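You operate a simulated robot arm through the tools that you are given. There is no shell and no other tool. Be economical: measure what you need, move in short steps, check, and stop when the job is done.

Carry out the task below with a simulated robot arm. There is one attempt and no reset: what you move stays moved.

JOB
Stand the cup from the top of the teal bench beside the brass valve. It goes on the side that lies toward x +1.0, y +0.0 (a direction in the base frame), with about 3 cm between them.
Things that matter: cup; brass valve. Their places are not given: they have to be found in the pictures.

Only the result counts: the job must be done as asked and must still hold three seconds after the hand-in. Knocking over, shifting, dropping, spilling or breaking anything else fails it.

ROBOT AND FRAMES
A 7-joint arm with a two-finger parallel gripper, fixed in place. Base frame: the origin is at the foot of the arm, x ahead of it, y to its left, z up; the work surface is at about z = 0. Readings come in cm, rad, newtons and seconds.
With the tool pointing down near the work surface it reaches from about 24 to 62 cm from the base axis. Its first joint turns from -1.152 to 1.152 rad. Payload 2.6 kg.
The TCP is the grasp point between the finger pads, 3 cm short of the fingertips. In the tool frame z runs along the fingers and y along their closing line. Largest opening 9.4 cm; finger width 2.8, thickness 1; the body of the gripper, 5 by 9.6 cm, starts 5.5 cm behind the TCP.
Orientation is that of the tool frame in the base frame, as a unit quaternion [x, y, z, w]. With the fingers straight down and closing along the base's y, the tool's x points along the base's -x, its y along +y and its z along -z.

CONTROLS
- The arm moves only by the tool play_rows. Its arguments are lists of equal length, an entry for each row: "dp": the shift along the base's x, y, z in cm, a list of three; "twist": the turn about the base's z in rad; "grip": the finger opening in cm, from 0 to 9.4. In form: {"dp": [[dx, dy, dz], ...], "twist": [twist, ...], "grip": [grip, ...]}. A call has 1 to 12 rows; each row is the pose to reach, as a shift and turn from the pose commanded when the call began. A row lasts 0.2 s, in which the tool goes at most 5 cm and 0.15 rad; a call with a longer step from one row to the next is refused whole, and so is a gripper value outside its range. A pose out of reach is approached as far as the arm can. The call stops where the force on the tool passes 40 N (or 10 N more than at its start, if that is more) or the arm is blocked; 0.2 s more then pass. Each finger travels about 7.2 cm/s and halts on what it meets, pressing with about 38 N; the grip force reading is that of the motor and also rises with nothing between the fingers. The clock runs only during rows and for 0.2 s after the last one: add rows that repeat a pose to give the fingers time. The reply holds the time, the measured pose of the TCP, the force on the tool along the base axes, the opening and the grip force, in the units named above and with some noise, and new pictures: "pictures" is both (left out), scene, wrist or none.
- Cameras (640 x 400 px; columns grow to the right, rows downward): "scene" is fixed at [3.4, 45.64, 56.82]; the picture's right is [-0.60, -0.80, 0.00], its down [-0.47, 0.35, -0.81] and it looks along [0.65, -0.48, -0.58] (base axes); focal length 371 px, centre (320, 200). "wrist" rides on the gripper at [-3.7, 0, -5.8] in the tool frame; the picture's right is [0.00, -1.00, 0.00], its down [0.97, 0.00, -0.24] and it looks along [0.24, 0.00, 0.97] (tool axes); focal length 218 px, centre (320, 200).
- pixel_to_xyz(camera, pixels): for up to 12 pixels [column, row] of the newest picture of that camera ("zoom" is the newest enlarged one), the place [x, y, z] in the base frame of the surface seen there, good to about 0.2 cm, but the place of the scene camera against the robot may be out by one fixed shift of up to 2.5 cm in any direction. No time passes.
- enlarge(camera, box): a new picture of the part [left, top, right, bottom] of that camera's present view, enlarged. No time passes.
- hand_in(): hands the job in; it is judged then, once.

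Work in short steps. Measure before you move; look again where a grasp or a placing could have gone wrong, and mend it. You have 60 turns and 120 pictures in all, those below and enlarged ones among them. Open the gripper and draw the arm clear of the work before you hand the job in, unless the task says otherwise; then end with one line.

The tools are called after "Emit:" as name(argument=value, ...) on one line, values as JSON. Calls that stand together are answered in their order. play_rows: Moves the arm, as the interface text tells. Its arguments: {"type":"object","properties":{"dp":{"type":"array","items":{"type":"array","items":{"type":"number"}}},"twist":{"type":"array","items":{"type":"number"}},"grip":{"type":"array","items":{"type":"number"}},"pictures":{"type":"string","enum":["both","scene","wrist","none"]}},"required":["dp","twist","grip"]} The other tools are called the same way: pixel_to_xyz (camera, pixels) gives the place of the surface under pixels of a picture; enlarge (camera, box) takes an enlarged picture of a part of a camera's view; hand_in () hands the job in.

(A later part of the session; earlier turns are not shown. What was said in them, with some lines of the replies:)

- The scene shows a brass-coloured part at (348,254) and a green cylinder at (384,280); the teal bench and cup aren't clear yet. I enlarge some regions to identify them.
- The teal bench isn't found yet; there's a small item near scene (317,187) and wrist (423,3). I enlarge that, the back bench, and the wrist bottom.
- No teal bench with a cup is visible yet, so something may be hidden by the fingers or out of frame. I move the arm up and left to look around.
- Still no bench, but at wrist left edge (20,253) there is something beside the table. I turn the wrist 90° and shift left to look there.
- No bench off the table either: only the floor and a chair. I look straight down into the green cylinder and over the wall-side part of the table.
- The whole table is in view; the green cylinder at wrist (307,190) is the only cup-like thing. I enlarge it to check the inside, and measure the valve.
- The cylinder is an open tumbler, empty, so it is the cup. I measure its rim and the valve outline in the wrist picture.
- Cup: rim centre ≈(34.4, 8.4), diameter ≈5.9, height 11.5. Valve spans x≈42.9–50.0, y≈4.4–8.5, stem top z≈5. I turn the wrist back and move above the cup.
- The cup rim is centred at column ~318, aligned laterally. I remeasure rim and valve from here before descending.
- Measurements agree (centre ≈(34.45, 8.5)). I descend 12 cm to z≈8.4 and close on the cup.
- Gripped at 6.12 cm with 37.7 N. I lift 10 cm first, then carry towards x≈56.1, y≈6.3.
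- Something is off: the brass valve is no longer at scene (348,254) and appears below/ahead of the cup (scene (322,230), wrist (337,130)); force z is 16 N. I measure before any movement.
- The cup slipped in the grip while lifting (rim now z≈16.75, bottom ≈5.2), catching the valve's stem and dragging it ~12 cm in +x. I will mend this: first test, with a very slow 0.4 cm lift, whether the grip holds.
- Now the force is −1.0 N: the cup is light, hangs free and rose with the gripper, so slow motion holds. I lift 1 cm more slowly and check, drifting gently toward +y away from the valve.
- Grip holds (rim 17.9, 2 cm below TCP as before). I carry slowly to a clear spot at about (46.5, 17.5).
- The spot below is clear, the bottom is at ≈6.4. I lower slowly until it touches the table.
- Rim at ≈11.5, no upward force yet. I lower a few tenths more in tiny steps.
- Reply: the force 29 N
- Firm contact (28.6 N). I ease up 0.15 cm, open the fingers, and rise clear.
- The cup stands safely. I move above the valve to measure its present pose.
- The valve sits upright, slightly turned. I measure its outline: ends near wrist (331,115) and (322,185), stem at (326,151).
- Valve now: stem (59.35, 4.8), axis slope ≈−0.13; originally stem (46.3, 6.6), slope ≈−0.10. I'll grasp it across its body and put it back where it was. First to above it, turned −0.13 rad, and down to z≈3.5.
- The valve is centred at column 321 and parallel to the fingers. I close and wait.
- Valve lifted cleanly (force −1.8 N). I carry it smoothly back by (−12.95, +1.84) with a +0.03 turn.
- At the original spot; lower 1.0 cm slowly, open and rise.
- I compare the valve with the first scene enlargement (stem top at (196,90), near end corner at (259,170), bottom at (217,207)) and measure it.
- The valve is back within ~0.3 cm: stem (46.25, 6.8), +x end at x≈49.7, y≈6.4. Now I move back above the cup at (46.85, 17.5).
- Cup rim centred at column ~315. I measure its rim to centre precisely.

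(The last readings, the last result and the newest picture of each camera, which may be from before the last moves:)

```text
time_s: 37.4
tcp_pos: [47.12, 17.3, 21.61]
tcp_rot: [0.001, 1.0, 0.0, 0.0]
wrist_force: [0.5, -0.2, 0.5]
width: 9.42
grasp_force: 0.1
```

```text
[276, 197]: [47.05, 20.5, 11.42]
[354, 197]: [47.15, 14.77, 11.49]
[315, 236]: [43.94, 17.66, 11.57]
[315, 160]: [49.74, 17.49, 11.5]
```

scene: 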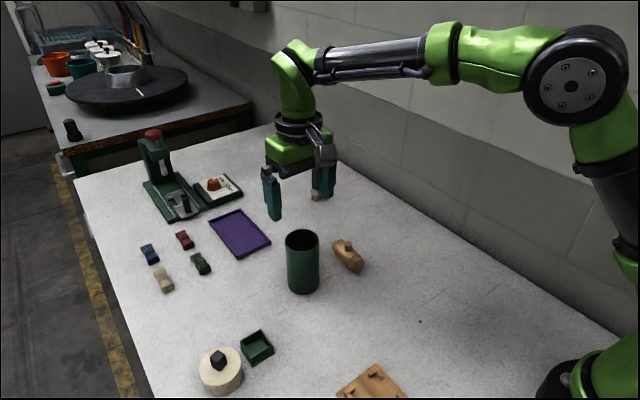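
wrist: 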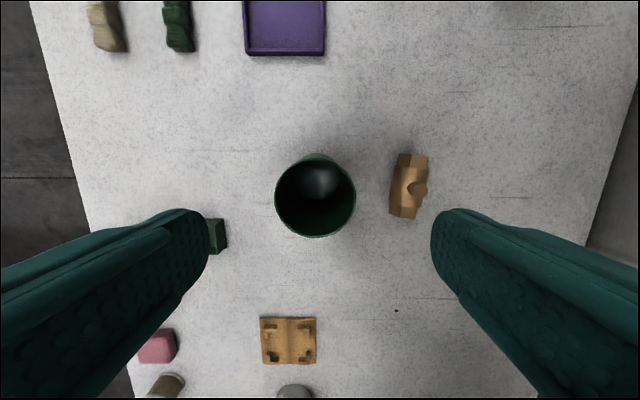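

Cup centre (46.9, 17.6). I descend to z≈7.4 for a deeper grip and close.

Emit:
play_rows(dp=[[0, 0.2, -3], [0, 0.2, -6], [0, 0.2, -9], [0, 0.2, -11.5], [0, 0.2, -13.2], [0, 0.2, -14.2], [0, 0.2, -14.2], [0, 0.2, -14.2], [0, 0.2, -14.2], [0, 0.2, -14.2], [0, 0.2, -14.2]], twist=[0, 0, 0, 0, 0, 0, 0, 0, 0, 0, 0], grip=[9.4, 9.4, 9.4, 9.4, 9.4, 9.4, 9.4, 5, 5, 5, 5])

Emit:
play_rows(dp=[[0, 0, 0.1], [0, 0, 0.2], [0, 0, 0.35], [0, 0, 0.5], [0, 0, 0.7], [0, 0, 0.9], [0, 0, 1.1], [0, 0, 1.3], [0, 0, 1.5], [0, 0, 1.5]], twist=[0, 0, 0, 0, 0, 0, 0, 0, 0, 0], grip=[5, 5, 5, 5, 5, 5, 5, 5, 5, 5])

Emit:
pixel_to_xyz(camera="wrist", pixels=[[320, 370], [320, 380], [320, 390], [320, 360]])

```text
time_s: 39.8
tcp_pos: [46.93, 17.42, 7.28]
tcp_rot: [0.0, 1.0, 0.0, 0.0]
wrist_force: [-0.3, 1.3, -0.6]
width: 6.03
grasp_force: 38.5
```

scene: 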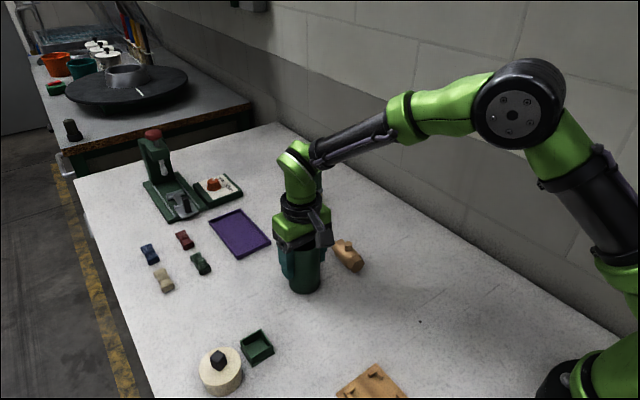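
wrist: 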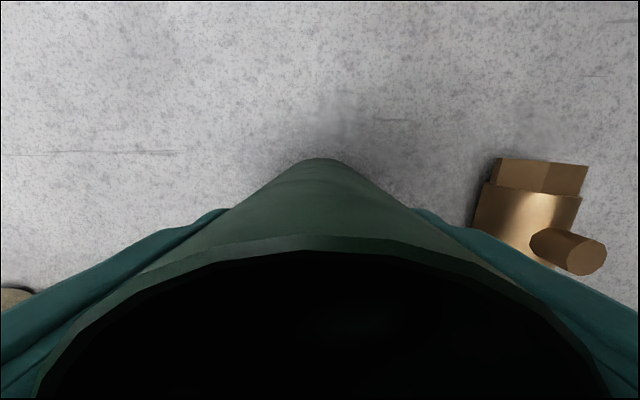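

```text
time_s: 42.0
tcp_pos: [47.01, 17.37, 8.77]
tcp_rot: [0.001, 1.0, 0.0, 0.0]
wrist_force: [0.1, -0.1, -1.3]
width: 6.02
grasp_force: 38.2
```

scene: 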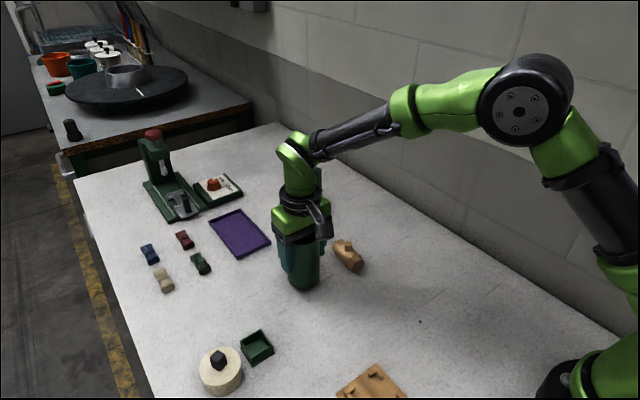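
wrist: 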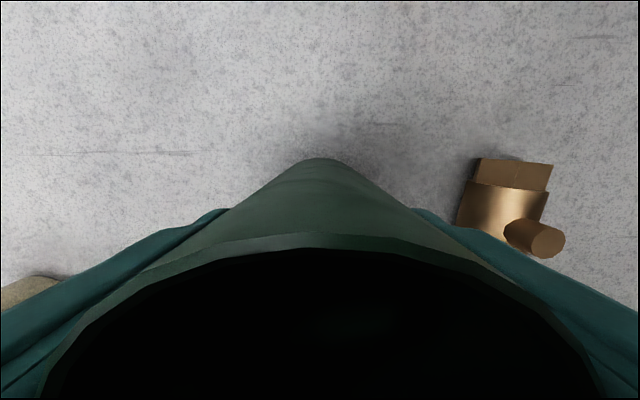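

```text
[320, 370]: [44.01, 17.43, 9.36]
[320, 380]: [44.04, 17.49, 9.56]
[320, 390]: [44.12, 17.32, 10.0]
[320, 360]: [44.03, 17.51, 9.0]
```

The rim looks the same against the fingers and force is −1.3 N: no slip. I go slowly +x to 55.9 first, staying clear of the valve.

Emit:
play_rows(dp=[[0.1, 0, 0.1], [0.4, 0, 0.3], [1, 0, 0.5], [1.9, 0, 0.7], [3, 0, 0.9], [4.2, 0, 1], [5.4, 0, 1], [6.6, 0, 1], [7.6, 0, 1], [8.4, 0, 1], [8.85, 0, 1], [8.95, 0, 1]], twist=[0, 0, 0, 0, 0, 0, 0, 0, 0, 0, 0, 0], grip=[5, 5, 5, 5, 5, 5, 5, 5, 5, 5, 5, 5])

```text
time_s: 44.6
tcp_pos: [55.99, 17.35, 9.65]
tcp_rot: [0.001, 1.0, -0.001, 0.0]
wrist_force: [0.5, -0.3, -0.5]
width: 6.02
grasp_force: 37.7
```

scene: 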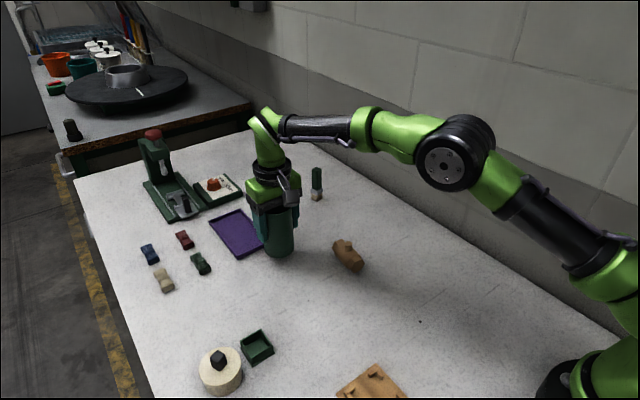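
wrist: 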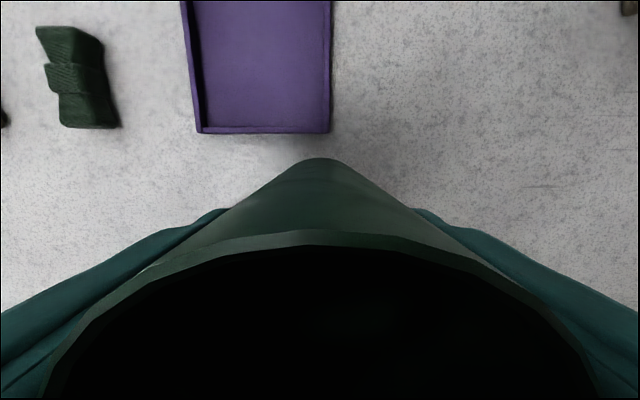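

No slip; now slowly −y by 10.95 to y≈6.5.

Emit:
play_rows(dp=[[0, -0.2, 0], [0, -0.7, 0], [0, -1.6, 0], [0, -2.8, 0], [0, -4.1, 0], [0, -5.5, 0], [0, -6.9, 0], [0, -8.3, 0], [0, -9.5, 0], [0, -10.4, 0], [0, -10.85, 0], [0, -10.95, 0]], twist=[0, 0, 0, 0, 0, 0, 0, 0, 0, 0, 0, 0], grip=[5, 5, 5, 5, 5, 5, 5, 5, 5, 5, 5, 5])

Emit:
pixel_to_xyz(camera="wrist", pixels=[[320, 240], [320, 220], [320, 165]])

```text
time_s: 47.2
tcp_pos: [55.99, 6.57, 9.8]
tcp_rot: [0.0, 1.0, -0.001, 0.0]
wrist_force: [0.1, 0.0, -0.8]
width: 6.03
grasp_force: 37.9
```

scene: 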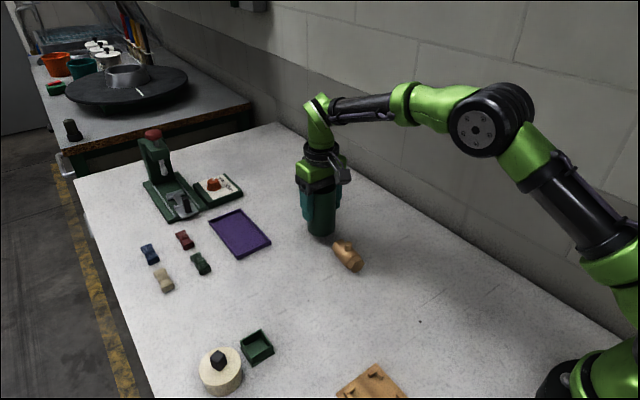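
wrist: 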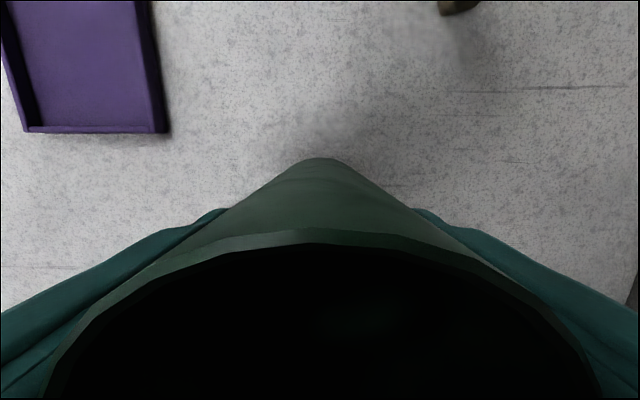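

```text
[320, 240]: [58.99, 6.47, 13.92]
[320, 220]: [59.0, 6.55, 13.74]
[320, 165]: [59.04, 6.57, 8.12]
```

Cup centre ≈(56.0, 6.5), −x edge 53.0, gap ≈3.25; I shift −0.2 in x and lower 2.5 cm slowly to the table.

Emit:
play_rows(dp=[[-0.1, 0, -0.2], [-0.2, 0, -0.6], [-0.2, 0, -1.1], [-0.2, 0, -1.5], [-0.2, 0, -1.9], [-0.2, 0, -2.15], [-0.2, 0, -2.3], [-0.2, 0, -2.4], [-0.2, 0, -2.45], [-0.2, 0, -2.5]], twist=[0, 0, 0, 0, 0, 0, 0, 0, 0, 0], grip=[5, 5, 5, 5, 5, 5, 5, 5, 5, 5], pictures="scene")

```text
time_s: 49.4
tcp_pos: [55.69, 6.43, 7.2]
tcp_rot: [0.0, 1.0, 0.0, 0.002]
wrist_force: [-3.5, -1.9, 11.6]
width: 6.0
grasp_force: 38.0
```

scene: 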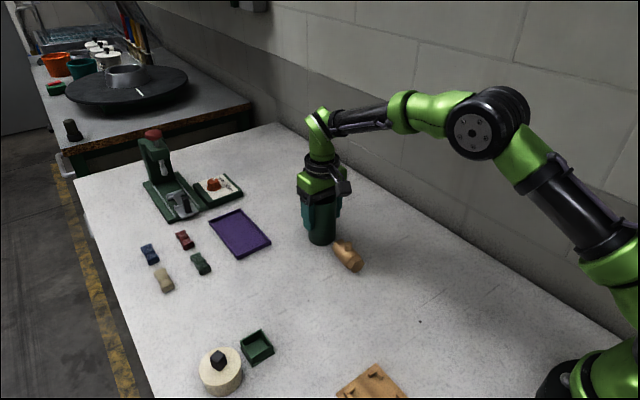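

Table contact (11.6 N). I ease up 0.05, open, and rise straight up clear of the cup.

Emit:
play_rows(dp=[[0, 0, 0.05], [0, 0, 0.05], [0, 0, 0.05], [0, 0, 0.05], [0, 0, 0.05], [0, 0, 1], [0, 0, 3], [0, 0, 6], [0, 0, 10], [0, 0, 14]], twist=[0, 0, 0, 0, 0, 0, 0, 0, 0, 0], grip=[5, 9.4, 9.4, 9.4, 9.4, 9.4, 9.4, 9.4, 9.4, 9.4])

Emit:
play_rows(dp=[[-2, 0, 1], [-4, 0, 2], [-6, 0, 3], [-7, 0, 4]], twist=[0, 0, 0, 0], grip=[9.4, 9.4, 9.4, 9.4])

```text
time_s: 51.6
tcp_pos: [55.75, 6.84, 21.32]
tcp_rot: [-0.001, 1.0, 0.0, 0.0]
wrist_force: [0.1, -0.2, -0.8]
width: 9.39
grasp_force: 0.1
```

scene: 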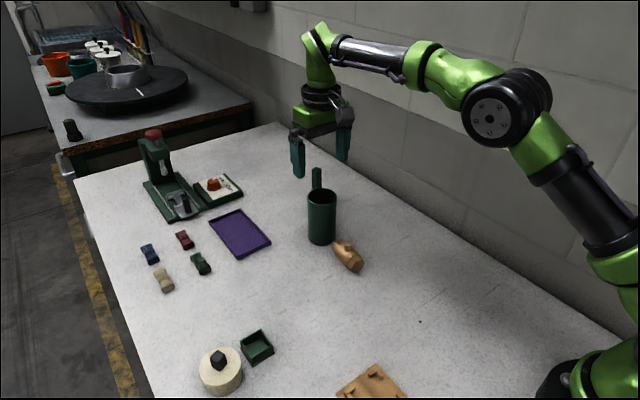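
wrist: 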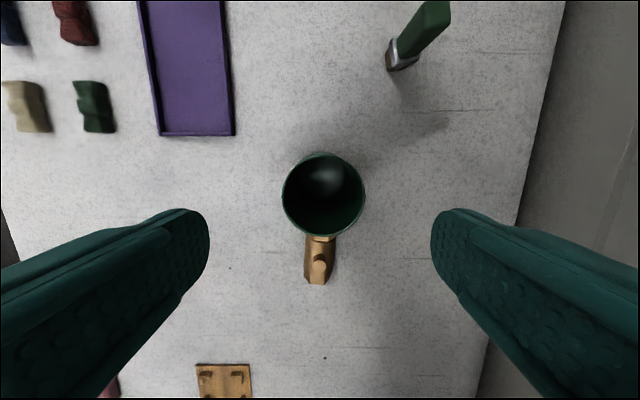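

```text
time_s: 52.6
tcp_pos: [48.5, 6.73, 25.14]
tcp_rot: [-0.001, 1.0, 0.001, 0.0]
wrist_force: [0.8, -0.1, -0.5]
width: 9.4
grasp_force: 0.0
```

scene: 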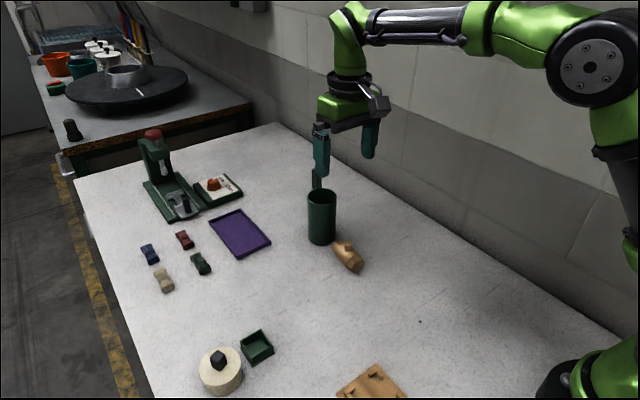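
wrist: 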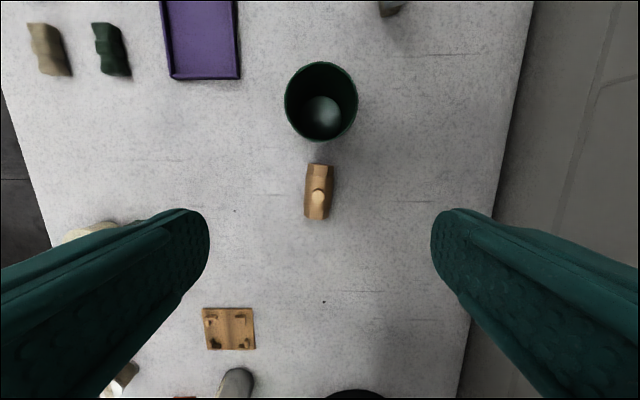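

The cup stands at wrist (321,100) and the valve at (319,190). I measure the gap.

Emit:
pixel_to_xyz(camera="wrist", pixels=[[321, 138], [287, 103], [356, 103], [320, 64], [321, 165], [312, 165], [331, 167], [318, 195], [317, 217], [322, 110]])

```text
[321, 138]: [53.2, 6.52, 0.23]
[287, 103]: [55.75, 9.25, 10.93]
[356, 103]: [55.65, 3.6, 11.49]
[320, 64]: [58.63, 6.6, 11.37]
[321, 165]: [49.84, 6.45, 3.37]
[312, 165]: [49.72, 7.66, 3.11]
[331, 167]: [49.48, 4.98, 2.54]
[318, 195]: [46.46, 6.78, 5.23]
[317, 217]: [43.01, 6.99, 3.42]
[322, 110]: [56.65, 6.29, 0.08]
```

Cup centre ≈(55.7, 6.5), upright, gap to the valve end ≈2.9–3.0 cm, arm clear and open. I hand in.

Emit:
hand_in()

```text
The job is handed in.
```

The cup stands upright on the +x side of the brass valve with about 3 cm between them and the job is handed in, but on the first carry the cup slipped and dragged the valve about 13 cm, so I put the valve back to within about 0.3 cm of its start; I also saw no separate teal bench, so I took the green tumbler on the work table as the cup.
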